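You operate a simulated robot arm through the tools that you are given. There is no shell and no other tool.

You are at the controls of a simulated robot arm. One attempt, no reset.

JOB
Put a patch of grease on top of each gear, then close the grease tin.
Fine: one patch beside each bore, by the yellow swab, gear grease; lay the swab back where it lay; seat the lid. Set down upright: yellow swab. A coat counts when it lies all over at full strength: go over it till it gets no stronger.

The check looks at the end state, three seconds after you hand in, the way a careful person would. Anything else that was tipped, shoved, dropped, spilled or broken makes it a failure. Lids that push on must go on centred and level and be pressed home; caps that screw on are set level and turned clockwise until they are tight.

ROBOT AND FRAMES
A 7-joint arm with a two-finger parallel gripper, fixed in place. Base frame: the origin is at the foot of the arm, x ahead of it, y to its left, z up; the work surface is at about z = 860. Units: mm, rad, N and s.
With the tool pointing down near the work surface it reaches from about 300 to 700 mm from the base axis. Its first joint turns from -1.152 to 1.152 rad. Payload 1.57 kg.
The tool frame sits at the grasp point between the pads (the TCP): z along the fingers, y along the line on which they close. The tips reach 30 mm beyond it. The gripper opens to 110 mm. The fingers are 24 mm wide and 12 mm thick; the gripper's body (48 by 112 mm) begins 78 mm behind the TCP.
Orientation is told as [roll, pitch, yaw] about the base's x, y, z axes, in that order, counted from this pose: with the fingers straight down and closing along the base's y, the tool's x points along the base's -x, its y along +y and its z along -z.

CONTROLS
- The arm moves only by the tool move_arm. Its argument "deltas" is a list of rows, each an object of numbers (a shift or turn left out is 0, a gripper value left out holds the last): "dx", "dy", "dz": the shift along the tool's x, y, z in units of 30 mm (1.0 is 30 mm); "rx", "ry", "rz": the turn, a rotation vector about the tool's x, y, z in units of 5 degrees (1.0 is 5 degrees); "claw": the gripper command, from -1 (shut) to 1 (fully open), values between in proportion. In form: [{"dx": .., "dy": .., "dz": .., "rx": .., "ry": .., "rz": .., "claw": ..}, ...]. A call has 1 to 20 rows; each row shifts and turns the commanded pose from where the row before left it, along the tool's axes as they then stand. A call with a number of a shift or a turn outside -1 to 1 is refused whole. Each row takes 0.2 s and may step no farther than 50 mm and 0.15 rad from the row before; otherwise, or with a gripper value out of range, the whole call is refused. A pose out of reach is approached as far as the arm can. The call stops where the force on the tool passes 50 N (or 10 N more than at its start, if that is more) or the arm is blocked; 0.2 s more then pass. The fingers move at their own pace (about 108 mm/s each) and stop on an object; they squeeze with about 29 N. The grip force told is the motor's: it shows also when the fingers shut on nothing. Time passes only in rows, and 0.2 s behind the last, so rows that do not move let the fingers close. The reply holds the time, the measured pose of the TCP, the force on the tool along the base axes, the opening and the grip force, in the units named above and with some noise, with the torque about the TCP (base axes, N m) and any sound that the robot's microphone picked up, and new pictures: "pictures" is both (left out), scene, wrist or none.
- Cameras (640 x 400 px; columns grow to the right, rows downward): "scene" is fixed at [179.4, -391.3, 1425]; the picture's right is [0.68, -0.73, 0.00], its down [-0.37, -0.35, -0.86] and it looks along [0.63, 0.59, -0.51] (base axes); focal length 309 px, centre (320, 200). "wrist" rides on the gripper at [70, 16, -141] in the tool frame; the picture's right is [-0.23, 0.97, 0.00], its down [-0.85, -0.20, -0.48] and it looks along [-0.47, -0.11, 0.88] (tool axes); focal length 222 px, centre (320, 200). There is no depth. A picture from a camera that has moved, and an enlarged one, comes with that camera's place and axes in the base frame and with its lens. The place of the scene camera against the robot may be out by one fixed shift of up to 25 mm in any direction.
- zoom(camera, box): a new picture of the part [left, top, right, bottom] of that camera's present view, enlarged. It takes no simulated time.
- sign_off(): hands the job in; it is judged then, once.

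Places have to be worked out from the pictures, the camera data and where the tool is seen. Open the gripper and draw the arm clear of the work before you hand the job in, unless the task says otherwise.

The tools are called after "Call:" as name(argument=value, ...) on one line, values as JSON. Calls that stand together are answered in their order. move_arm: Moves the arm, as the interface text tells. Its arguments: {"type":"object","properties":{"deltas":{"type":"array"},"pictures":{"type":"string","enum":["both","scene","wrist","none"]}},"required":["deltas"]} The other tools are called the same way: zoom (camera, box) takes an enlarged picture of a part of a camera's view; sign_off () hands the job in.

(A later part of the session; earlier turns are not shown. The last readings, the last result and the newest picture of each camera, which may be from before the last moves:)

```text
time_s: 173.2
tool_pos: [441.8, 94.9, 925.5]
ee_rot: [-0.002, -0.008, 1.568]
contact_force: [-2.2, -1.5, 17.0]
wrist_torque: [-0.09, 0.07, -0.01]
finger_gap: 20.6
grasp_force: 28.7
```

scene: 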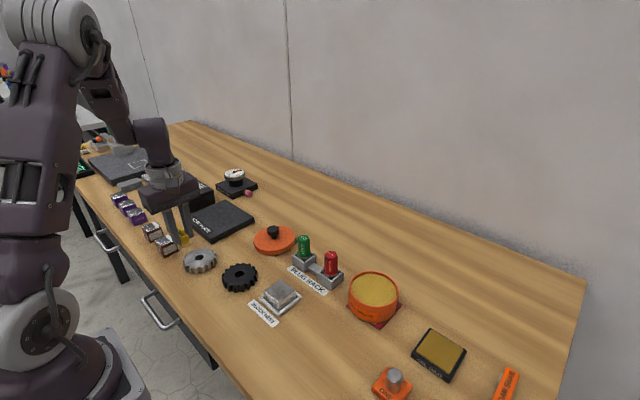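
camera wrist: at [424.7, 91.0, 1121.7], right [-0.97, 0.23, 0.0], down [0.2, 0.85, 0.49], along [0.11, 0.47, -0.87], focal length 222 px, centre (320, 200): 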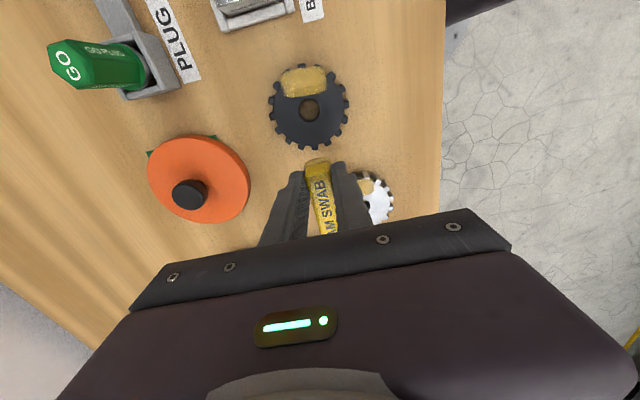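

Call:
move_arm(deltas=[{"dz": -0.008}, {"dy": 0.1}, {"dy": 0.1}, {"dy": 0.1}, {"dx": 0.06}, {"dx": -0.06}, {"dy": -0.1}, {"dy": -0.1}, {"dy": -0.1}, {"dy": -0.1}, {"dy": -0.1}, {"dy": -0.1}, {"dx": 0.06}, {"dx": -0.06}, {"dy": 0.1}, {"dy": 0.1}, {"dy": 0.1}, {}], pictures="none")

Call:
move_arm(deltas=[{"dy": 0.1}, {"dy": 0.1}, {"dy": 0.1}, {"dx": 0.06}, {"dx": -0.06}, {"dy": -0.1}, {"dy": -0.1}, {"dy": -0.1}, {"dy": -0.1}, {"dy": -0.1}, {"dy": -0.1}, {"dx": 0.06}, {"dx": -0.06}, {"dy": 0.1}, {"dy": 0.1}, {"dy": 0.1}, {}], pictures="none")

Call:
move_arm(deltas=[{"dz": -0.4}, {"dz": -0.7}, {"dz": -0.7}, {"dx": -0.8}, {"dx": -0.8}, {"dx": -0.6}, {}], pictures="wrist")

Call:
zoom(camera="wrist", box=[250, 50, 370, 150])

Call:
zoom(camera="scene", box=[215, 255, 265, 295])

```text
time_s: 177.0
tool_pos: [441.1, 95.4, 926.0]
ee_rot: [-0.001, -0.011, 1.571]
contact_force: [0.5, 0.3, 2.9]
wrist_torque: [-0.03, -0.03, 0.02]
finger_gap: 20.5
grasp_force: 28.9
```

```text
time_s: 180.6
tool_pos: [441.1, 94.8, 926.1]
ee_rot: [-0.001, -0.009, 1.571]
contact_force: [-0.6, 0.1, -0.8]
wrist_torque: [0.01, 0.0, 0.02]
finger_gap: 20.6
grasp_force: 29.0
```

```text
time_s: 182.2
tool_pos: [441.1, 160.9, 980.2]
ee_rot: [0.0, -0.009, 1.569]
contact_force: [-0.7, 0.2, -0.3]
wrist_torque: [-0.02, -0.01, 0.04]
finger_gap: 20.5
grasp_force: 29.0
camera wrist: at [424.7, 90.7, 1121.5], right [-0.97, 0.23, 0.0], down [0.2, 0.85, 0.49], along [0.11, 0.47, -0.87], focal length 222 px, centre (320, 200)
```

wrist: 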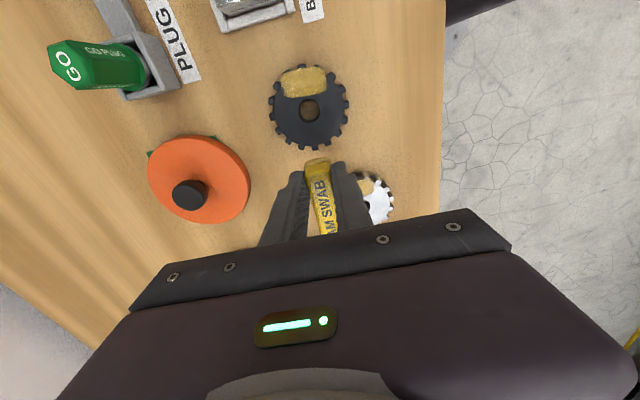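

```text
4.00 times, centred on (310, 100) of wrist
camera zoom: at [424.7, 90.7, 1121.5], right [-0.97, 0.23, 0.0], down [0.2, 0.85, 0.49], along [0.11, 0.47, -0.87], focal length 888 px, centre (360, 600)
```

zoom: 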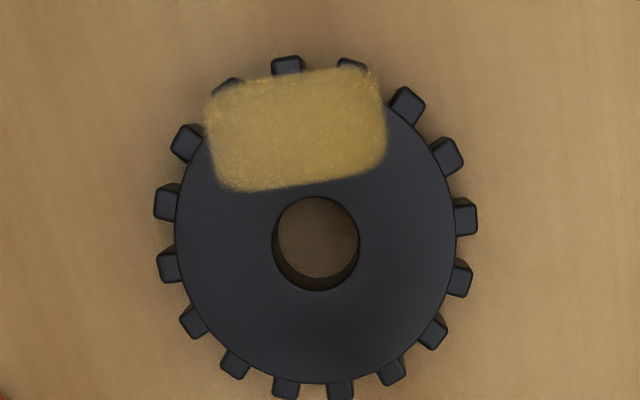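

```text
10.00 times, centred on (240, 275) of scene
camera zoom: at [179.4, -391.3, 1425.0], right [0.68, -0.73, 0.0], down [-0.37, -0.35, -0.86], along [0.63, 0.59, -0.51], focal length 3090 px, centre (1120, -550)
```

zoom: 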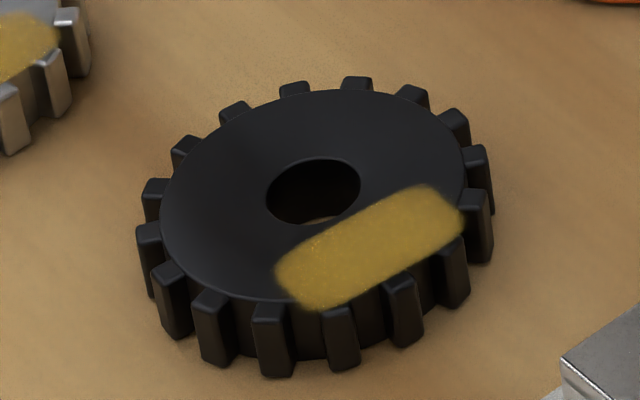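

The black patch looks unchanged from last time, so it's at or near full. To be sure the pad isn't simply running dry, I'll reload from the tin and go over both patches once more.

Call:
move_arm(deltas=[{"dz": -0.8}, {"dy": -0.473, "dx": 0.974}, {"dy": -0.473, "dx": 0.974}, {"dy": -0.473, "dx": 0.974}, {"dy": -0.473, "dx": 0.974}, {"dy": -0.473, "dx": 0.974}, {"dy": -0.473, "dx": 0.974}, {"dy": -0.473, "dx": 0.974}, {"dy": -0.473, "dx": 0.974}, {"dy": -0.473, "dx": 0.974}, {"dy": -0.473, "dx": 0.974}, {"dy": -0.473, "dx": 0.974}, {}])

Call:
zoom(camera="scene", box=[330, 220, 420, 310])

Call:
zoom(camera="scene", box=[170, 240, 270, 300])

```text
time_s: 185.0
tool_pos: [597.9, -161.6, 1002.9]
ee_rot: [0.0, -0.009, 1.569]
contact_force: [0.0, 0.0, -0.5]
wrist_torque: [-0.01, -0.02, 0.01]
finger_gap: 20.7
grasp_force: 29.0
camera wrist: at [580.2, -231.7, 1143.8], right [-0.97, 0.23, 0.0], down [0.2, 0.85, 0.49], along [0.11, 0.47, -0.87], focal length 222 px, centre (320, 200)
```

scene: 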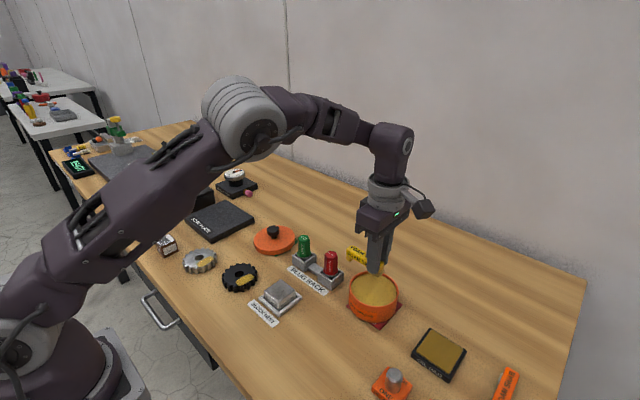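
wrist: 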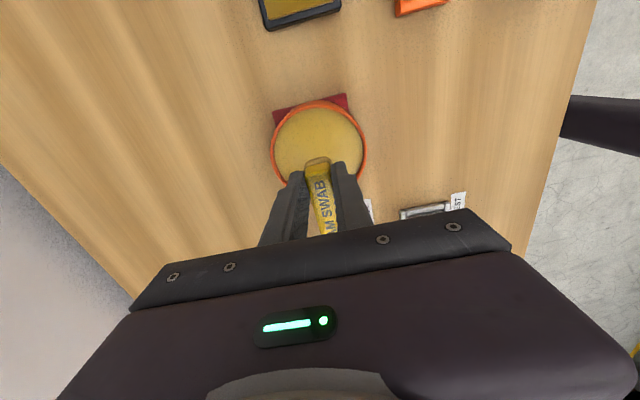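

```text
4.44 times, centred on (375, 265) of scene
camera zoom: at [179.4, -391.3, 1425.0], right [0.68, -0.73, 0.0], down [-0.37, -0.35, -0.86], along [0.63, 0.59, -0.51], focal length 1374 px, centre (76, -89)
```

zoom: 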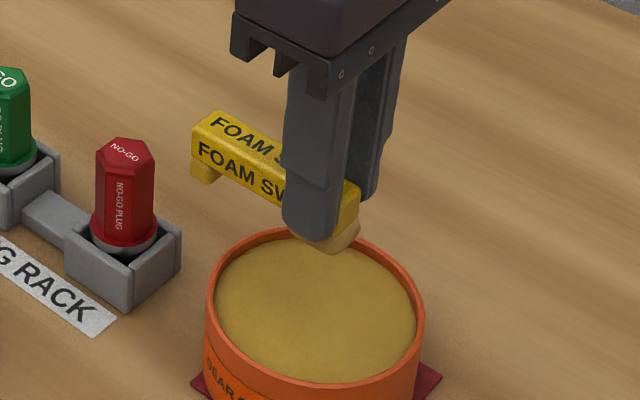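

```text
6.40 times, centred on (220, 270) of scene
camera zoom: at [179.4, -391.3, 1425.0], right [0.68, -0.73, 0.0], down [-0.37, -0.35, -0.86], along [0.63, 0.59, -0.51], focal length 1978 px, centre (960, -248)
```

zoom: 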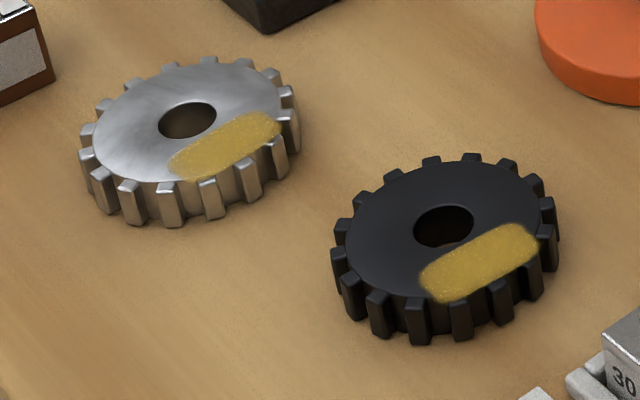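

Comparing the two, the black patch is more opaque while the steel one is still thin at its edges. I'll dip again gently now.

Call:
move_arm(deltas=[{"dz": 0.5}, {"dz": 0.6}, {"dz": 0.38}, {"dz": 0.06}, {}, {"dz": 0.02}, {"dz": 0.02}, {}], pictures="none")

```text
time_s: 186.8
tool_pos: [598.1, -160.3, 954.1]
ee_rot: [0.0, -0.01, 1.57]
contact_force: [-0.1, 0.8, -1.0]
wrist_torque: [-0.01, -0.04, -0.02]
finger_gap: 20.5
grasp_force: 29.4
```

Call:
move_arm(deltas=[{"dz": 0.02}, {"dz": 0.015}, {}], pictures="none")

```text
time_s: 187.6
tool_pos: [597.9, -160.6, 953.5]
ee_rot: [-0.001, -0.01, 1.571]
contact_force: [0.4, 0.1, -0.4]
wrist_torque: [-0.02, -0.01, 0.0]
finger_gap: 20.6
grasp_force: 28.5
```

Call:
move_arm(deltas=[{"dz": 0.015}, {"dz": 0.015}, {}], pictures="none")

```text
time_s: 188.4
tool_pos: [597.4, -160.4, 953.2]
ee_rot: [-0.001, -0.008, 1.57]
contact_force: [-0.6, 1.3, 6.8]
wrist_torque: [-0.04, 0.02, -0.02]
finger_gap: 20.5
grasp_force: 28.9
```

Contact is at 6.8 N. I'll hold, dab once more, and lift away toward the gears.

Call:
move_arm(deltas=[{}, {}, {}, {"dz": -0.1}, {"dz": 0.1}, {}, {}, {"dz": -0.3}, {"dz": -0.7}, {"dz": -0.7}, {}], pictures="none")

```text
time_s: 190.8
tool_pos: [596.6, -161.2, 1004.5]
ee_rot: [0.0, -0.01, 1.57]
contact_force: [-0.2, 0.9, -0.5]
wrist_torque: [-0.02, 0.01, -0.01]
finger_gap: 20.6
grasp_force: 28.5
```

Call:
move_arm(deltas=[{"dy": 0.487, "dx": -0.977}, {"dy": 0.487, "dx": -0.977}, {"dy": 0.487, "dx": -0.977}, {"dy": 0.487, "dx": -0.977}, {"dy": 0.487, "dx": -0.977}, {"dy": 0.487, "dx": -0.977}, {"dy": 0.487, "dx": -0.977}, {"dy": 0.487, "dx": -0.977}, {"dy": 0.487, "dx": -0.977}, {"dy": 0.487, "dx": -0.977}, {"dy": 0.487, "dx": -0.977}, {"dy": 0.487, "dx": -0.977}, {"dy": 0.487, "dx": -0.977}, {}, {"dz": 0.7}, {"dz": 0.7}, {"dz": 0.7}, {"dz": 0.4}, {}], pictures="wrist")

Call:
zoom(camera="wrist", box=[250, 90, 380, 210])

```text
time_s: 194.8
tool_pos: [408.7, 221.4, 932.2]
ee_rot: [0.001, -0.011, 1.57]
contact_force: [0.0, 1.4, 0.1]
wrist_torque: [0.01, 0.01, -0.02]
finger_gap: 20.8
grasp_force: 28.7
camera wrist: at [391.1, 150.7, 1073.2], right [-0.97, 0.23, 0.0], down [0.2, 0.85, 0.49], along [0.11, 0.47, -0.87], focal length 222 px, centre (320, 200)
```

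wrist: 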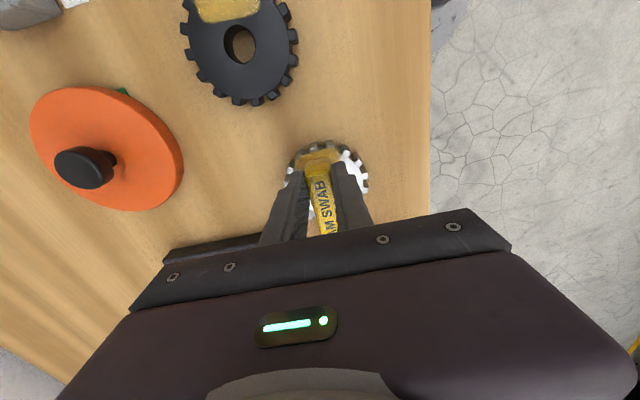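

```text
3.33 times, centred on (315, 150) of wrist
camera zoom: at [391.1, 150.7, 1073.2], right [-0.97, 0.23, 0.0], down [0.2, 0.85, 0.49], along [0.11, 0.47, -0.87], focal length 740 px, centre (337, 367)
```

zoom: 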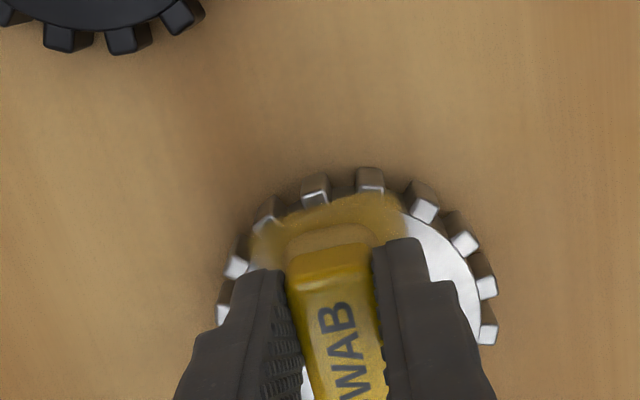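

The foam is centred on the steel patch. I'll ease down to light contact.

Call:
move_arm(deltas=[{"dz": 0.1}, {"dz": 0.06}, {"dz": 0.02}, {}], pictures="none")

```text
time_s: 195.8
tool_pos: [407.1, 220.0, 926.9]
ee_rot: [-0.001, -0.008, 1.57]
contact_force: [0.4, 0.0, 0.4]
wrist_torque: [-0.01, 0.0, 0.03]
finger_gap: 20.6
grasp_force: 29.5
```

Call:
move_arm(deltas=[{"dz": 0.02}, {}], pictures="none")

```text
time_s: 196.4
tool_pos: [407.7, 220.9, 925.7]
ee_rot: [0.0, -0.008, 1.571]
contact_force: [0.3, 0.2, 3.5]
wrist_torque: [-0.03, 0.04, 0.0]
finger_gap: 21.1
grasp_force: 29.2
```

At 3.5 N. Now wide strokes across the steel patch.

Call:
move_arm(deltas=[{"dz": 0.003}, {"dy": 0.1}, {"dy": 0.1}, {"dy": 0.1}, {"dx": 0.06}, {"dx": -0.06}, {"dy": -0.1}, {"dy": -0.1}, {"dy": -0.1}, {"dy": -0.1}, {"dy": -0.1}, {"dy": -0.1}, {"dx": 0.06}, {"dx": -0.06}, {"dy": 0.1}, {"dy": 0.1}, {"dy": 0.1}, {}], pictures="none")

Call:
move_arm(deltas=[{"dy": 0.1}, {"dy": 0.1}, {"dy": 0.1}, {"dx": 0.06}, {"dx": -0.06}, {"dy": -0.1}, {"dy": -0.1}, {"dy": -0.1}, {"dy": -0.1}, {"dy": -0.1}, {"dy": -0.1}, {"dx": 0.06}, {"dx": -0.06}, {"dy": 0.1}, {"dy": 0.1}, {"dy": 0.1}, {}], pictures="none")

Call:
move_arm(deltas=[{"dz": -0.4}, {"dz": -0.7}, {"dz": -0.7}, {"dx": -0.8}, {"dx": -0.8}, {"dx": -0.6}, {}], pictures="wrist")

Call:
zoom(camera="wrist", box=[260, 60, 360, 140])

Call:
zoom(camera="scene", box=[170, 240, 270, 300])

```text
time_s: 200.2
tool_pos: [408.8, 220.1, 924.7]
ee_rot: [-0.001, -0.009, 1.57]
contact_force: [2.3, -0.2, 5.9]
wrist_torque: [0.03, -0.08, 0.02]
finger_gap: 20.5
grasp_force: 29.0
```

```text
time_s: 203.8
tool_pos: [408.1, 221.3, 925.3]
ee_rot: [-0.001, -0.009, 1.571]
contact_force: [2.7, 0.3, 8.2]
wrist_torque: [0.03, -0.09, -0.02]
finger_gap: 20.8
grasp_force: 29.1
```

```text
time_s: 205.4
tool_pos: [407.8, 287.1, 980.9]
ee_rot: [0.0, -0.008, 1.571]
contact_force: [1.1, -0.9, 0.0]
wrist_torque: [0.0, -0.01, -0.02]
finger_gap: 20.5
grasp_force: 29.2
camera wrist: at [391.3, 216.7, 1122.3], right [-0.97, 0.23, 0.0], down [0.2, 0.85, 0.49], along [0.11, 0.47, -0.87], focal length 222 px, centre (320, 200)
```

wrist: 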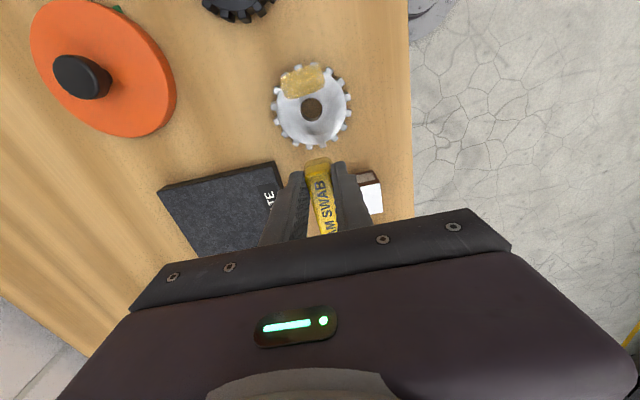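

```text
5.00 times, centred on (310, 100) of wrist
camera zoom: at [391.3, 216.7, 1122.3], right [-0.97, 0.23, 0.0], down [0.2, 0.85, 0.49], along [0.11, 0.47, -0.87], focal length 1111 px, centre (370, 700)
```

zoom: 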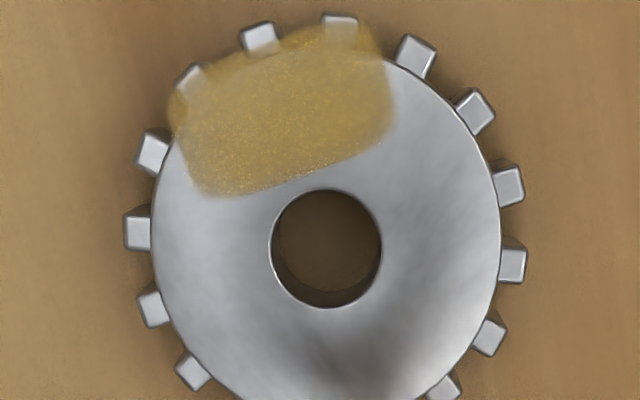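

```text
6.40 times, centred on (220, 270) of scene
camera zoom: at [179.4, -391.3, 1425.0], right [0.68, -0.73, 0.0], down [-0.37, -0.35, -0.86], along [0.63, 0.59, -0.51], focal length 1978 px, centre (960, -248)
```

zoom: 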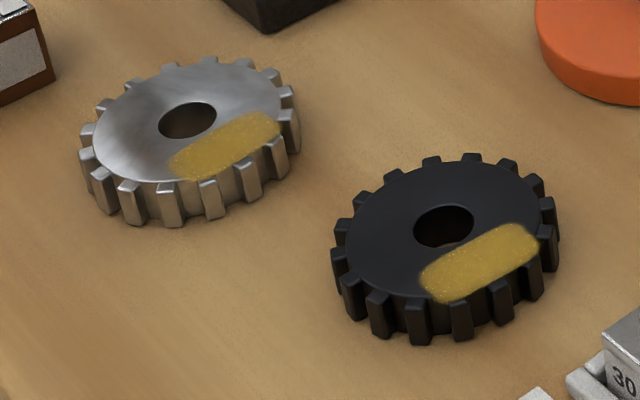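

The steel patch is still slightly translucent compared with the black one. Another round on steel, a bit firmer (~10 N) and shifted 2 mm outward to cover the patch's outer edge.

Call:
move_arm(deltas=[{"dx": 0.8}, {"dx": 0.8}, {"dx": 0.66}, {"dz": 0.7}, {"dz": 0.7}, {"dz": 0.3}, {"dz": 0.09}, {"dz": 0.01}, {}], pictures="none")

```text
time_s: 207.4
tool_pos: [408.1, 218.4, 926.2]
ee_rot: [-0.001, -0.008, 1.569]
contact_force: [-1.9, -1.8, 16.3]
wrist_torque: [-0.08, 0.09, 0.03]
finger_gap: 20.6
grasp_force: 29.4
```

Call:
move_arm(deltas=[{"dz": -0.004}, {"dy": 0.1}, {"dy": 0.1}, {"dy": 0.1}, {"dx": 0.06}, {"dx": -0.06}, {"dy": -0.1}, {"dy": -0.1}, {"dy": -0.1}, {"dy": -0.1}, {"dy": -0.1}, {"dy": -0.1}, {"dx": 0.06}, {"dx": -0.06}, {"dy": 0.1}, {"dy": 0.1}, {"dy": 0.1}, {}], pictures="none")

Call:
move_arm(deltas=[{"dy": 0.1}, {"dy": 0.1}, {"dy": 0.1}, {"dx": -0.1}, {"dx": 0.1}, {"dy": -0.1}, {"dy": -0.1}, {"dy": -0.1}, {"dy": -0.1}, {"dy": -0.1}, {"dy": -0.1}, {"dx": -0.1}, {"dx": 0.1}, {"dy": 0.1}, {"dy": 0.1}, {"dy": 0.1}, {}], pictures="none")

Call:
move_arm(deltas=[{"dz": -0.4}, {"dz": -0.7}, {"dz": -0.7}, {"dx": -0.8}, {"dx": -0.8}, {"dx": -0.66}, {}], pictures="wrist")

Call:
zoom(camera="wrist", box=[260, 60, 360, 140])

Call:
zoom(camera="scene", box=[170, 240, 270, 300])

```text
time_s: 211.2
tool_pos: [409.1, 218.6, 925.8]
ee_rot: [0.0, -0.01, 1.568]
contact_force: [0.7, 1.2, 1.4]
wrist_torque: [-0.03, 0.0, 0.02]
finger_gap: 20.6
grasp_force: 28.6
```

```text
time_s: 214.8
tool_pos: [407.6, 218.5, 926.0]
ee_rot: [0.0, -0.01, 1.569]
contact_force: [0.2, -0.3, 1.3]
wrist_torque: [-0.01, -0.02, 0.0]
finger_gap: 20.9
grasp_force: 29.6
```

```text
time_s: 216.4
tool_pos: [408.0, 285.6, 980.8]
ee_rot: [-0.001, -0.008, 1.571]
contact_force: [0.0, -0.1, -0.4]
wrist_torque: [0.0, 0.01, 0.0]
finger_gap: 20.8
grasp_force: 29.2
camera wrist: at [391.2, 215.9, 1121.7], right [-0.97, 0.23, 0.0], down [0.2, 0.85, 0.49], along [0.11, 0.47, -0.87], focal length 222 px, centre (320, 200)
```

wrist: 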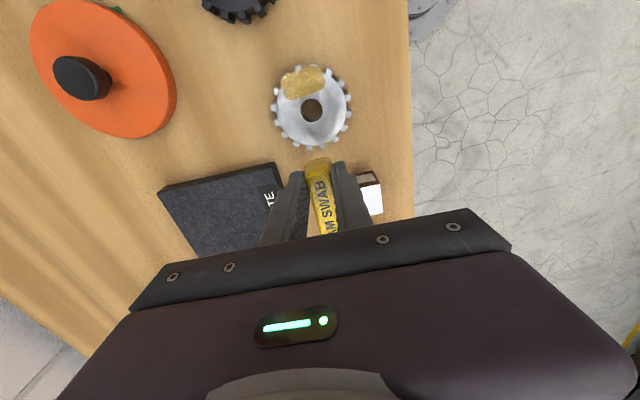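

```text
5.00 times, centred on (310, 100) of wrist
camera zoom: at [391.2, 215.9, 1121.7], right [-0.97, 0.23, 0.0], down [0.2, 0.85, 0.49], along [0.11, 0.47, -0.87], focal length 1111 px, centre (370, 700)
```

zoom: 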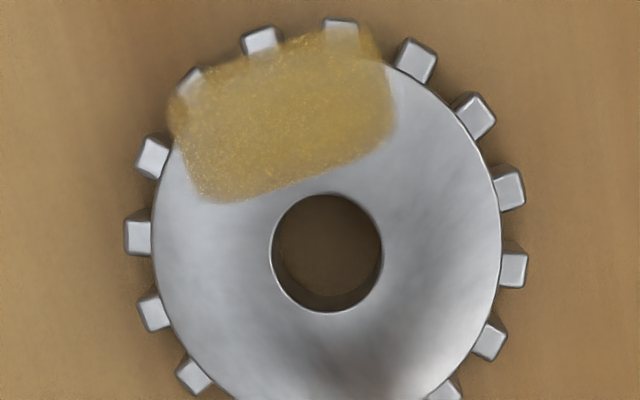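

```text
6.40 times, centred on (220, 270) of scene
camera zoom: at [179.4, -391.3, 1425.0], right [0.68, -0.73, 0.0], down [-0.37, -0.35, -0.86], along [0.63, 0.59, -0.51], focal length 1978 px, centre (960, -248)
```

zoom: 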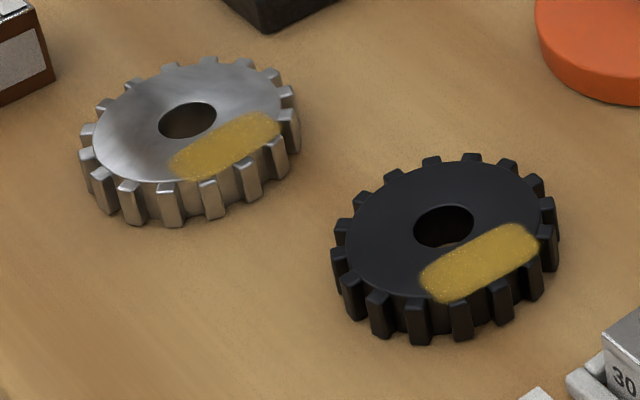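

Very little change now. I'll compare the two patches at high zoom for opacity.

Call:
zoom(camera="scene", box=[192, 252, 222, 274])

Call:
zoom(camera="scene", box=[230, 270, 260, 292])

Call:
zoom(camera="wrist", box=[285, 62, 335, 104])

```text
16.00 times, centred on (207, 263) of scene
camera zoom: at [179.4, -391.3, 1425.0], right [0.68, -0.73, 0.0], down [-0.37, -0.35, -0.86], along [0.63, 0.59, -0.51], focal length 4945 px, centre (2128, -808)
```

zoom: 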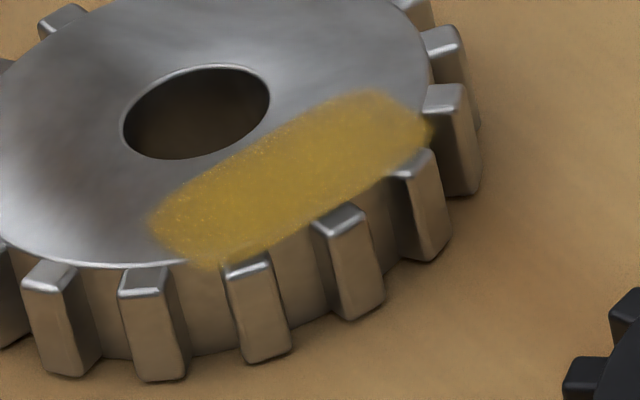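

```text
16.00 times, centred on (245, 281) of scene
camera zoom: at [179.4, -391.3, 1425.0], right [0.68, -0.73, 0.0], down [-0.37, -0.35, -0.86], along [0.63, 0.59, -0.51], focal length 4945 px, centre (1520, -1096)
```

zoom: 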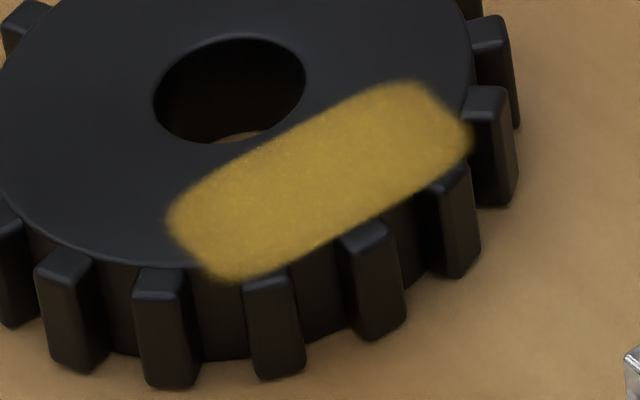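

```text
9.52 times, centred on (310, 83) of wrist
camera zoom: at [391.2, 215.9, 1121.7], right [-0.97, 0.23, 0.0], down [0.2, 0.85, 0.49], along [0.11, 0.47, -0.87], focal length 2116 px, centre (415, 1314)
```

zoom: 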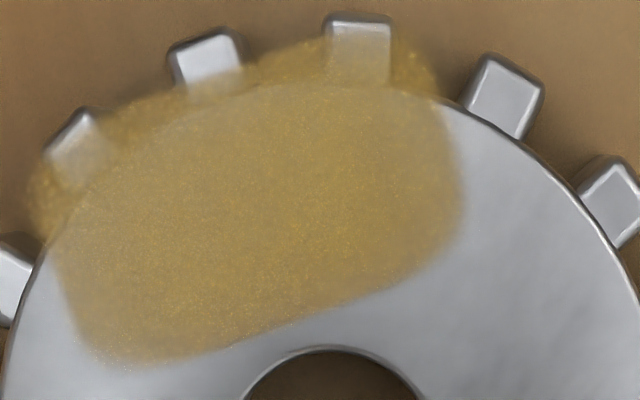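

The steel patch is still weaker than the black one, and the rim and teeth show through. Contact had faded to 1 N in the last rounds, so this time I'll hold about 10–15 N and nudge down as I stroke.

Call:
move_arm(deltas=[{"dx": 0.8}, {"dx": 0.8}, {"dx": 0.63}, {"dz": 0.7}, {"dz": 0.7}, {"dz": 0.3}, {"dz": 0.09}, {"dz": 0.012}, {}], pictures="none")

```text
time_s: 218.4
tool_pos: [408.2, 219.2, 925.3]
ee_rot: [0.0, -0.009, 1.568]
contact_force: [0.4, -1.5, 4.5]
wrist_torque: [-0.05, -0.02, -0.04]
finger_gap: 20.9
grasp_force: 28.9
```

Call:
move_arm(deltas=[{"dz": 0.008}, {"dy": 0.1}, {"dy": 0.1}, {"dy": 0.1}, {"dy": -0.1}, {"dy": -0.1}, {"dy": -0.1}, {"dy": -0.1, "dz": 0.002}, {"dy": -0.1}, {"dy": -0.1}, {"dy": 0.1}, {"dy": 0.1}, {"dy": 0.1}, {}], pictures="none")

```text
time_s: 221.4
tool_pos: [408.9, 220.5, 925.5]
ee_rot: [-0.002, -0.009, 1.567]
contact_force: [7.2, -0.4, 16.2]
wrist_torque: [0.03, -0.21, 0.0]
finger_gap: 20.6
grasp_force: 29.2
```

Call:
move_arm(deltas=[{"dy": 0.1}, {"dy": 0.1}, {"dy": 0.1}, {"dx": 0.07}, {"dx": -0.07}, {"dy": -0.1}, {"dy": -0.1}, {"dy": -0.1}, {"dy": -0.1}, {"dy": -0.1}, {"dy": -0.1}, {"dx": 0.07}, {"dx": -0.07}, {"dy": 0.1}, {"dy": 0.1}, {"dy": 0.1}, {}], pictures="none")

Call:
move_arm(deltas=[{"dy": 0.1}, {"dy": 0.1}, {"dy": 0.1}, {"dx": 0.07}, {"dx": -0.07}, {"dy": -0.1}, {"dy": -0.1}, {"dy": -0.1}, {"dy": -0.1}, {"dy": -0.1}, {"dy": -0.1}, {"dx": 0.07}, {"dx": -0.07}, {"dy": 0.1}, {"dy": 0.1}, {"dy": 0.1}, {}], pictures="none")

Call:
move_arm(deltas=[{"dz": -0.4}, {"dz": -0.7}, {"dz": -0.7}, {"dx": -0.8}, {"dx": -0.8}, {"dx": -0.63}, {}], pictures="wrist")

Call:
zoom(camera="wrist", box=[285, 62, 335, 104])

Call:
zoom(camera="scene", box=[192, 252, 222, 274])

```text
time_s: 225.0
tool_pos: [407.7, 219.8, 925.5]
ee_rot: [0.001, -0.008, 1.57]
contact_force: [4.1, 1.0, 11.7]
wrist_torque: [-0.02, -0.1, 0.0]
finger_gap: 20.8
grasp_force: 29.3
```

```text
time_s: 228.6
tool_pos: [408.6, 220.8, 925.7]
ee_rot: [-0.001, -0.009, 1.568]
contact_force: [7.4, 0.0, 18.5]
wrist_torque: [0.07, -0.23, -0.01]
finger_gap: 20.6
grasp_force: 29.1
```

```text
time_s: 230.2
tool_pos: [408.0, 286.1, 979.1]
ee_rot: [-0.001, -0.009, 1.572]
contact_force: [0.1, 0.2, -0.2]
wrist_torque: [0.01, -0.01, -0.01]
finger_gap: 20.9
grasp_force: 29.1
camera wrist: at [391.2, 216.6, 1121.2], right [-0.97, 0.23, 0.0], down [0.2, 0.85, 0.49], along [0.11, 0.47, -0.87], focal length 222 px, centre (320, 200)
```

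wrist: 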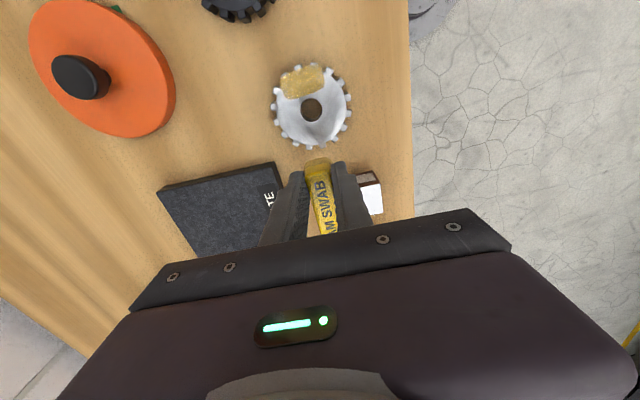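

```text
9.52 times, centred on (310, 83) of wrist
camera zoom: at [391.2, 216.6, 1121.2], right [-0.97, 0.23, 0.0], down [0.2, 0.85, 0.49], along [0.11, 0.47, -0.87], focal length 2116 px, centre (415, 1314)
```

zoom: 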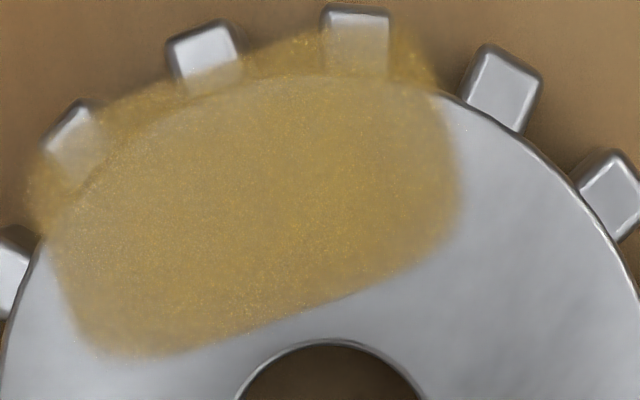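

```text
16.00 times, centred on (207, 263) of scene
camera zoom: at [179.4, -391.3, 1425.0], right [0.68, -0.73, 0.0], down [-0.37, -0.35, -0.86], along [0.63, 0.59, -0.51], focal length 4945 px, centre (2128, -808)
```

zoom: 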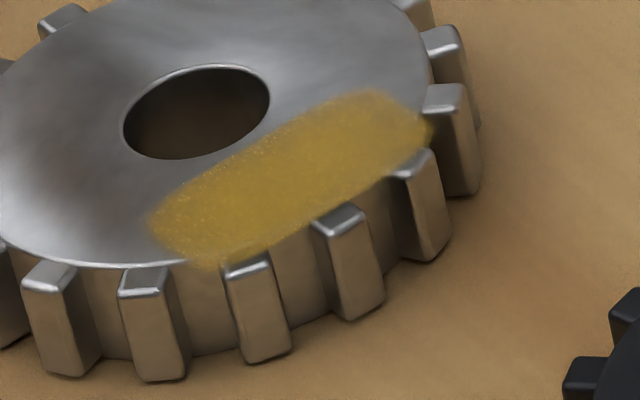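

There's little further change on steel. I'll move over to view the black patch at the same zoom for a fair comparison.

Call:
move_arm(deltas=[{"dy": -0.22, "dx": 0.834}, {"dy": -0.22, "dx": 0.834}, {"dy": -0.22, "dx": 0.834}, {"dy": -0.22, "dx": 0.834}, {"dy": -0.22, "dx": 0.834}, {}], pictures="wrist")

Call:
zoom(camera="wrist", box=[280, 58, 335, 104])

```text
time_s: 231.6
tool_pos: [442.9, 161.2, 978.8]
ee_rot: [0.001, -0.008, 1.569]
contact_force: [-0.3, 0.0, -0.1]
wrist_torque: [-0.05, 0.03, 0.05]
finger_gap: 20.7
grasp_force: 28.7
camera wrist: at [423.9, 90.7, 1120.1], right [-0.97, 0.23, 0.0], down [0.2, 0.85, 0.49], along [0.11, 0.47, -0.87], focal length 222 px, centre (320, 200)
```

wrist: 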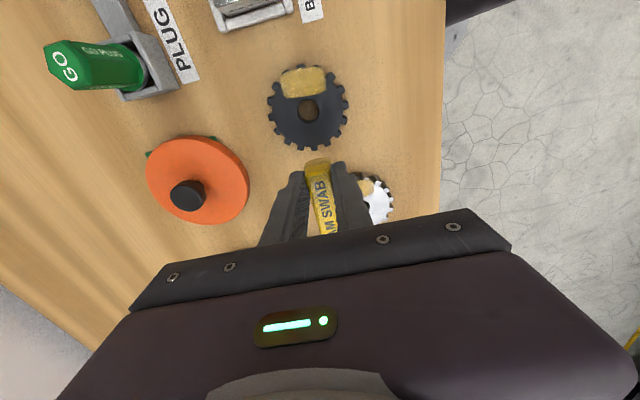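

```text
8.70 times, centred on (308, 81) of wrist
camera zoom: at [423.9, 90.7, 1120.1], right [-0.97, 0.23, 0.0], down [0.2, 0.85, 0.49], along [0.11, 0.47, -0.87], focal length 1932 px, centre (429, 1235)
```

zoom: 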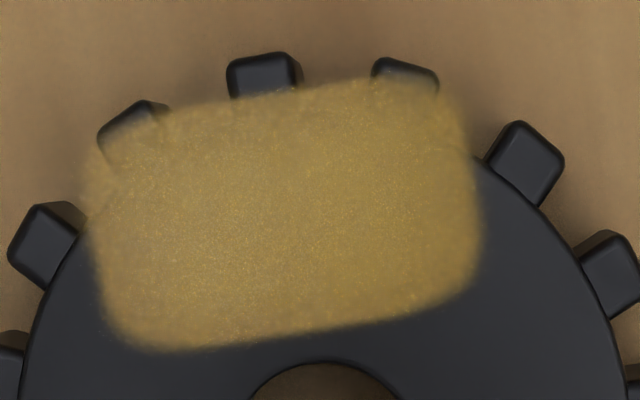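

The black patch is fully opaque, but the steel one is weaker, with metal still showing through. I'll fetch another load and look at both from there with no arm shadow.

Call:
move_arm(deltas=[{"dz": -0.8}, {"dy": -0.473, "dx": 0.974}, {"dy": -0.473, "dx": 0.974}, {"dy": -0.473, "dx": 0.974}, {"dy": -0.473, "dx": 0.974}, {"dy": -0.473, "dx": 0.974}, {"dy": -0.473, "dx": 0.974}, {"dy": -0.473, "dx": 0.974}, {"dy": -0.473, "dx": 0.974}, {"dy": -0.473, "dx": 0.974}, {"dy": -0.473, "dx": 0.974}, {"dy": -0.473, "dx": 0.974}, {}, {"dz": 0.5}, {"dz": 0.6}, {"dz": 0.38}, {}], pictures="scene")

Call:
zoom(camera="scene", box=[170, 240, 270, 300])

Call:
zoom(camera="scene", box=[192, 252, 222, 274])

Call:
zoom(camera="scene", box=[330, 235, 420, 315])

```text
time_s: 235.2
tool_pos: [598.0, -160.7, 954.8]
ee_rot: [-0.001, -0.009, 1.57]
contact_force: [-0.2, 0.1, -0.5]
wrist_torque: [0.01, 0.0, -0.02]
finger_gap: 20.6
grasp_force: 29.1
```

scene: 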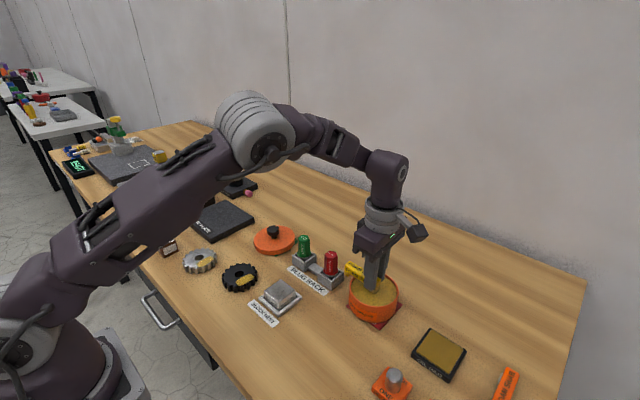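

```text
6.40 times, centred on (220, 270) of scene
camera zoom: at [179.4, -391.3, 1425.0], right [0.68, -0.73, 0.0], down [-0.37, -0.35, -0.86], along [0.63, 0.59, -0.51], focal length 1978 px, centre (960, -248)
```

zoom: 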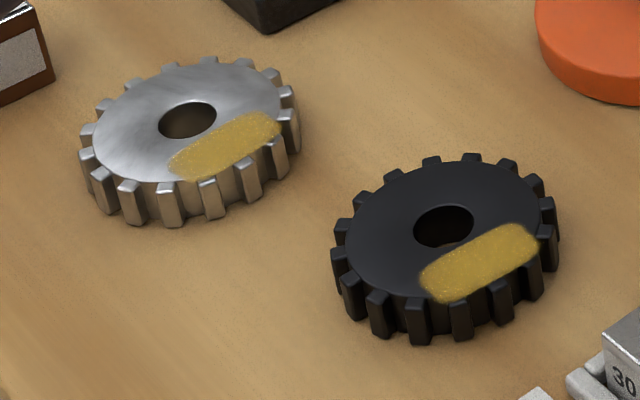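

```text
16.00 times, centred on (207, 263) of scene
camera zoom: at [179.4, -391.3, 1425.0], right [0.68, -0.73, 0.0], down [-0.37, -0.35, -0.86], along [0.63, 0.59, -0.51], focal length 4945 px, centre (2128, -808)
```

zoom: 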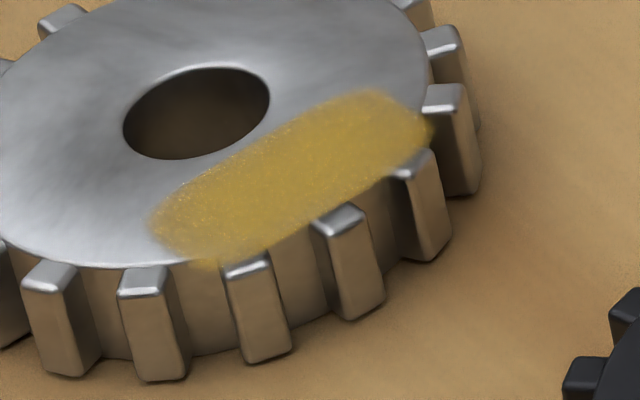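

```text
5.00 times, centred on (375, 275) of scene
camera zoom: at [179.4, -391.3, 1425.0], right [0.68, -0.73, 0.0], down [-0.37, -0.35, -0.86], along [0.63, 0.59, -0.51], focal length 1545 px, centre (45, -175)
```

zoom: 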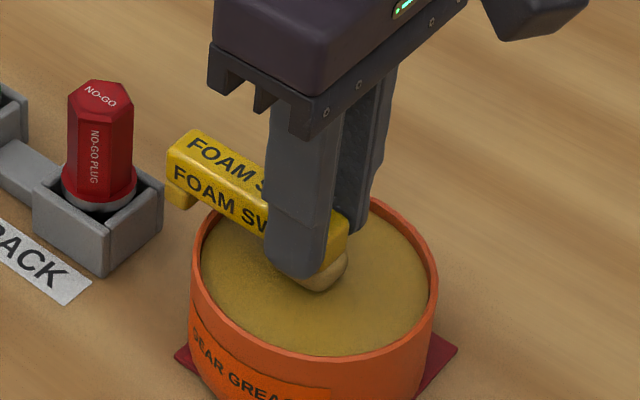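

Steel is close now but still grainy at the edges. Dipping again with gentle steps.

Call:
move_arm(deltas=[{"dz": 0.05}, {"dz": 0.02}, {}], pictures="none")

```text
time_s: 236.0
tool_pos: [596.4, -160.1, 952.9]
ee_rot: [0.0, -0.007, 1.571]
contact_force: [0.0, -0.3, 0.6]
wrist_torque: [0.03, -0.01, 0.03]
finger_gap: 20.5
grasp_force: 29.2
```

Call:
move_arm(deltas=[{"dz": 0.02}, {"dz": 0.02}, {}], pictures="none")

```text
time_s: 236.8
tool_pos: [596.6, -159.6, 953.1]
ee_rot: [-0.001, -0.008, 1.571]
contact_force: [-0.6, -0.4, 5.3]
wrist_torque: [-0.05, 0.04, 0.01]
finger_gap: 21.0
grasp_force: 29.0
```

Call:
move_arm(deltas=[{}, {}, {}, {"dz": -0.1}, {"dz": 0.1}, {}, {}, {"dz": -0.3}, {"dz": -0.7}, {"dz": -0.7}, {}], pictures="none")

Call:
move_arm(deltas=[{"dy": 0.487, "dx": -0.977}, {"dy": 0.487, "dx": -0.977}, {"dy": 0.487, "dx": -0.977}, {"dy": 0.487, "dx": -0.977}, {"dy": 0.487, "dx": -0.977}, {"dy": 0.487, "dx": -0.977}, {"dy": 0.487, "dx": -0.977}, {"dy": 0.487, "dx": -0.977}, {"dy": 0.487, "dx": -0.977}, {"dy": 0.487, "dx": -0.977}, {"dy": 0.487, "dx": -0.977}, {"dy": 0.487, "dx": -0.977}, {"dy": 0.487, "dx": -0.935}, {}, {"dz": 0.7}, {"dz": 0.7}, {"dz": 0.7}, {"dz": 0.4}, {}], pictures="wrist")

Call:
zoom(camera="wrist", box=[250, 90, 380, 210])

```text
time_s: 239.2
tool_pos: [596.7, -161.2, 1004.1]
ee_rot: [0.0, -0.008, 1.571]
contact_force: [0.3, 0.2, 0.0]
wrist_torque: [-0.04, 0.02, 0.04]
finger_gap: 21.0
grasp_force: 29.1
```

```text
time_s: 243.2
tool_pos: [407.2, 219.1, 932.1]
ee_rot: [-0.002, -0.009, 1.567]
contact_force: [0.0, -0.6, -0.4]
wrist_torque: [0.0, -0.03, 0.03]
finger_gap: 21.0
grasp_force: 29.2
camera wrist: at [390.2, 150.1, 1073.0], right [-0.97, 0.23, 0.0], down [0.2, 0.85, 0.49], along [0.11, 0.47, -0.87], focal length 222 px, centre (320, 200)
```

wrist: 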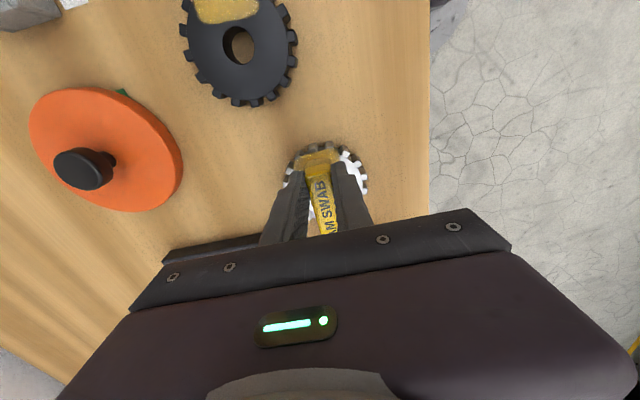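

```text
3.33 times, centred on (315, 150) of wrist
camera zoom: at [390.2, 150.1, 1073.0], right [-0.97, 0.23, 0.0], down [0.2, 0.85, 0.49], along [0.11, 0.47, -0.87], focal length 740 px, centre (337, 367)
```

zoom: 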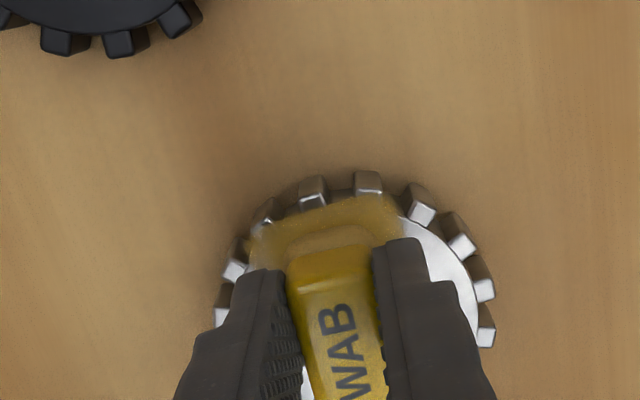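

Call:
move_arm(deltas=[{"dz": 0.1}, {"dz": 0.06}, {"dz": 0.03}, {}], pictures="none")

```text
time_s: 244.2
tool_pos: [407.0, 219.4, 926.4]
ee_rot: [0.0, -0.009, 1.571]
contact_force: [-0.8, -0.5, -0.6]
wrist_torque: [-0.03, -0.01, 0.04]
finger_gap: 20.7
grasp_force: 29.2
```

Call:
move_arm(deltas=[{"dz": 0.02}, {"dz": 0.01}, {}], pictures="none")

```text
time_s: 245.0
tool_pos: [407.1, 221.2, 926.3]
ee_rot: [-0.003, -0.009, 1.57]
contact_force: [-3.8, -1.4, 27.6]
wrist_torque: [-0.04, 0.18, 0.04]
finger_gap: 20.6
grasp_force: 29.1
```

27 N is a bit much, so I'm easing to about 12 N. Then I'll raster the patch with radial strokes at several x offsets.

Call:
move_arm(deltas=[{"dz": -0.011}, {"dy": 0.1}, {"dy": 0.1}, {"dy": 0.1}, {"dx": 0.13}, {"dx": -0.13}, {"dx": -0.13}, {"dx": 0.13}, {"dy": -0.15}, {"dx": 0.13}, {"dx": -0.13}, {"dx": -0.13}, {"dx": 0.13}, {"dy": -0.15}, {"dx": 0.13}, {"dx": -0.13}, {"dx": -0.13}, {"dx": 0.13}, {}], pictures="none")

Call:
move_arm(deltas=[{"dy": -0.15}, {"dx": 0.13}, {"dx": -0.13}, {"dx": -0.13}, {"dx": 0.13}, {"dy": -0.15}, {"dx": 0.13}, {"dx": -0.13}, {"dx": -0.13}, {"dx": 0.13}, {"dy": 0.15}, {"dy": 0.15}, {"dy": 0.15}, {"dy": 0.15}, {"dy": -0.15}, {"dy": -0.15}, {}], pictures="none")

Call:
move_arm(deltas=[{"dz": -0.4}, {"dz": -0.7}, {"dz": -0.7}, {"dx": -0.8}, {"dx": -0.8}, {"dx": -0.63}, {}], pictures="wrist")

Call:
zoom(camera="wrist", box=[285, 62, 335, 104])

Call:
zoom(camera="scene", box=[192, 252, 222, 274])

```text
time_s: 249.0
tool_pos: [408.4, 219.8, 924.9]
ee_rot: [0.0, -0.011, 1.571]
contact_force: [-0.8, 4.5, 14.2]
wrist_torque: [0.16, 0.03, -0.02]
finger_gap: 21.2
grasp_force: 29.4
```

```text
time_s: 252.6
tool_pos: [407.7, 221.2, 925.5]
ee_rot: [-0.001, -0.009, 1.571]
contact_force: [-7.8, 0.2, 20.0]
wrist_torque: [0.04, 0.21, 0.03]
finger_gap: 20.4
grasp_force: 29.0
```

```text
time_s: 254.2
tool_pos: [407.4, 287.1, 980.0]
ee_rot: [0.0, -0.009, 1.571]
contact_force: [-0.4, -1.0, 0.4]
wrist_torque: [-0.04, -0.02, 0.03]
finger_gap: 20.5
grasp_force: 28.9
camera wrist: at [390.2, 216.6, 1121.4], right [-0.97, 0.23, 0.0], down [0.2, 0.85, 0.49], along [0.11, 0.47, -0.87], focal length 222 px, centre (320, 200)
```

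wrist: 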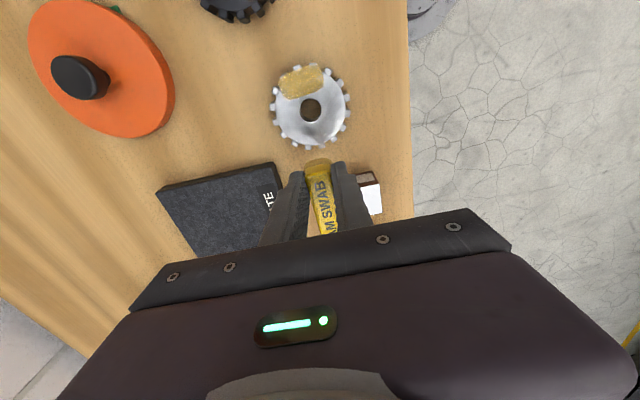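

```text
9.52 times, centred on (310, 83) of wrist
camera zoom: at [390.2, 216.6, 1121.4], right [-0.97, 0.23, 0.0], down [0.2, 0.85, 0.49], along [0.11, 0.47, -0.87], focal length 2116 px, centre (415, 1314)
```

zoom: 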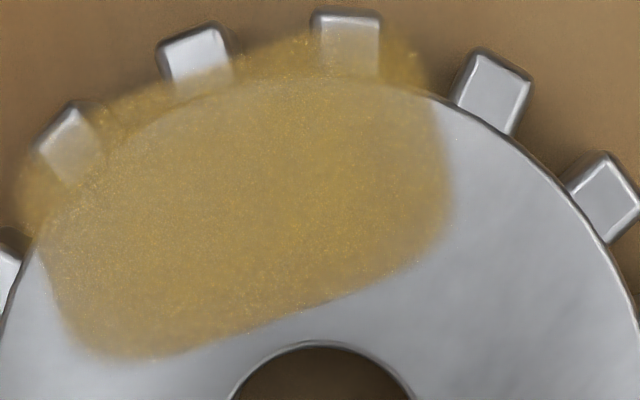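

```text
16.00 times, centred on (207, 263) of scene
camera zoom: at [179.4, -391.3, 1425.0], right [0.68, -0.73, 0.0], down [-0.37, -0.35, -0.86], along [0.63, 0.59, -0.51], focal length 4945 px, centre (2128, -808)
```

zoom: 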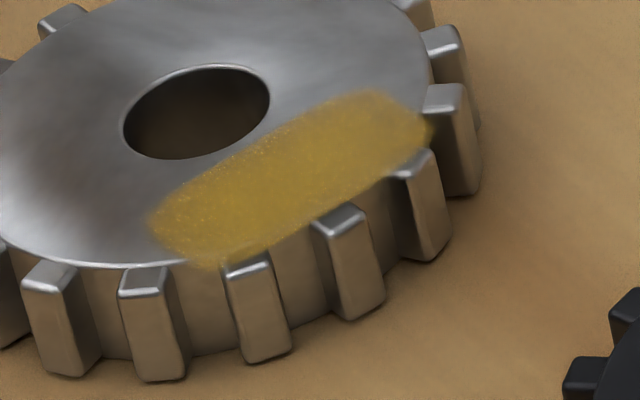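

There's no visible gain in the centre, but the +x end of the steel patch looks thinner. I'll go back and stroke further toward both ends (±14 mm), especially +x.

Call:
move_arm(deltas=[{"dx": 0.8}, {"dx": 0.8}, {"dx": 0.7}, {"dy": -0.4}, {"dz": 0.7}, {"dz": 0.7}, {"dz": 0.3}, {"dz": 0.08}, {"dz": 0.01}, {}], pictures="none")

```text
time_s: 256.4
tool_pos: [419.4, 218.4, 925.4]
ee_rot: [-0.001, -0.008, 1.571]
contact_force: [-1.1, 0.1, 6.0]
wrist_torque: [-0.12, 0.02, -0.03]
finger_gap: 20.4
grasp_force: 29.2
```

Call:
move_arm(deltas=[{"dz": 0.004}, {"dx": 0.1}, {"dx": -0.1}, {"dx": -0.1}, {"dx": 0.1}, {"dy": -0.1}, {"dx": 0.1}, {"dx": -0.1}, {"dx": -0.1}, {"dx": 0.1}, {"dy": 0.1}, {"dy": 0.1}, {"dx": 0.1}, {"dx": -0.1}, {"dx": -0.1}, {"dx": 0.1}, {"dy": -0.1}, {"dy": -0.1}, {"dy": 0.1}, {}], pictures="none")

Call:
move_arm(deltas=[{"dz": -0.4}, {"dz": -0.7}, {"dz": -0.7}, {"dx": -0.8}, {"dx": -0.8}, {"dx": -0.7}, {"dy": 0.4}, {}], pictures="wrist")

Call:
zoom(camera="wrist", box=[285, 62, 335, 104])

```text
time_s: 260.6
tool_pos: [419.6, 217.7, 927.5]
ee_rot: [0.0, -0.009, 1.571]
contact_force: [1.6, -0.7, 5.9]
wrist_torque: [-0.11, -0.09, 0.05]
finger_gap: 20.6
grasp_force: 29.0
```

```text
time_s: 262.4
tool_pos: [408.2, 286.2, 979.9]
ee_rot: [0.001, -0.01, 1.571]
contact_force: [0.0, -0.7, 0.8]
wrist_torque: [-0.03, -0.01, 0.0]
finger_gap: 20.6
grasp_force: 28.8
camera wrist: at [390.6, 216.6, 1121.5], right [-0.97, 0.23, 0.0], down [0.2, 0.85, 0.49], along [0.11, 0.47, -0.87], focal length 222 px, centre (320, 200)
```

wrist: 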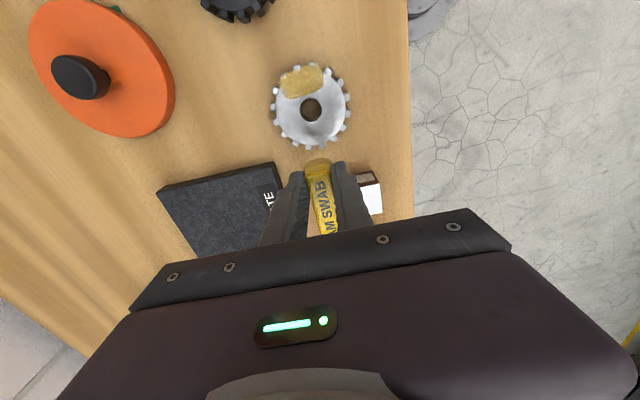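

```text
9.52 times, centred on (310, 83) of wrist
camera zoom: at [390.6, 216.6, 1121.5], right [-0.97, 0.23, 0.0], down [0.2, 0.85, 0.49], along [0.11, 0.47, -0.87], focal length 2116 px, centre (415, 1314)
```

zoom: 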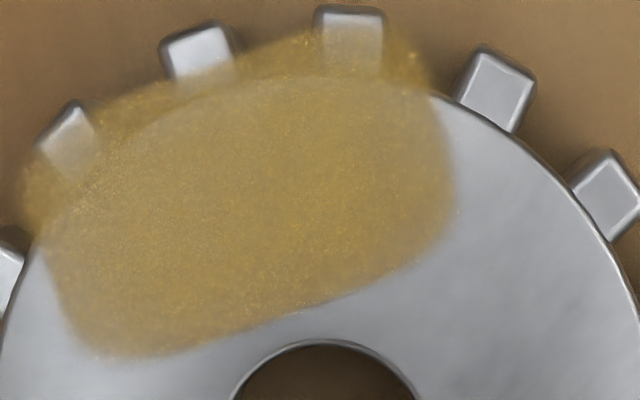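

I'll do the same at the -x end, then compare again.

Call:
move_arm(deltas=[{"dx": 0.8}, {"dx": 0.8}, {"dx": 0.73}, {"dy": 0.42}, {"dz": 0.7}, {"dz": 0.7}, {"dz": 0.3}, {"dz": 0.08}, {"dz": 0.014}, {}], pictures="none")

```text
time_s: 264.6
tool_pos: [394.3, 216.7, 926.5]
ee_rot: [0.0, -0.008, 1.569]
contact_force: [0.1, -0.3, -0.2]
wrist_torque: [0.0, -0.03, -0.01]
finger_gap: 20.8
grasp_force: 29.0
```

Call:
move_arm(deltas=[{"dz": 0.01}, {"dz": 0.01}, {}], pictures="none")

```text
time_s: 265.4
tool_pos: [395.6, 218.3, 926.4]
ee_rot: [-0.002, -0.008, 1.571]
contact_force: [-1.3, -3.3, 18.2]
wrist_torque: [-0.11, 0.12, -0.03]
finger_gap: 20.6
grasp_force: 29.3
```

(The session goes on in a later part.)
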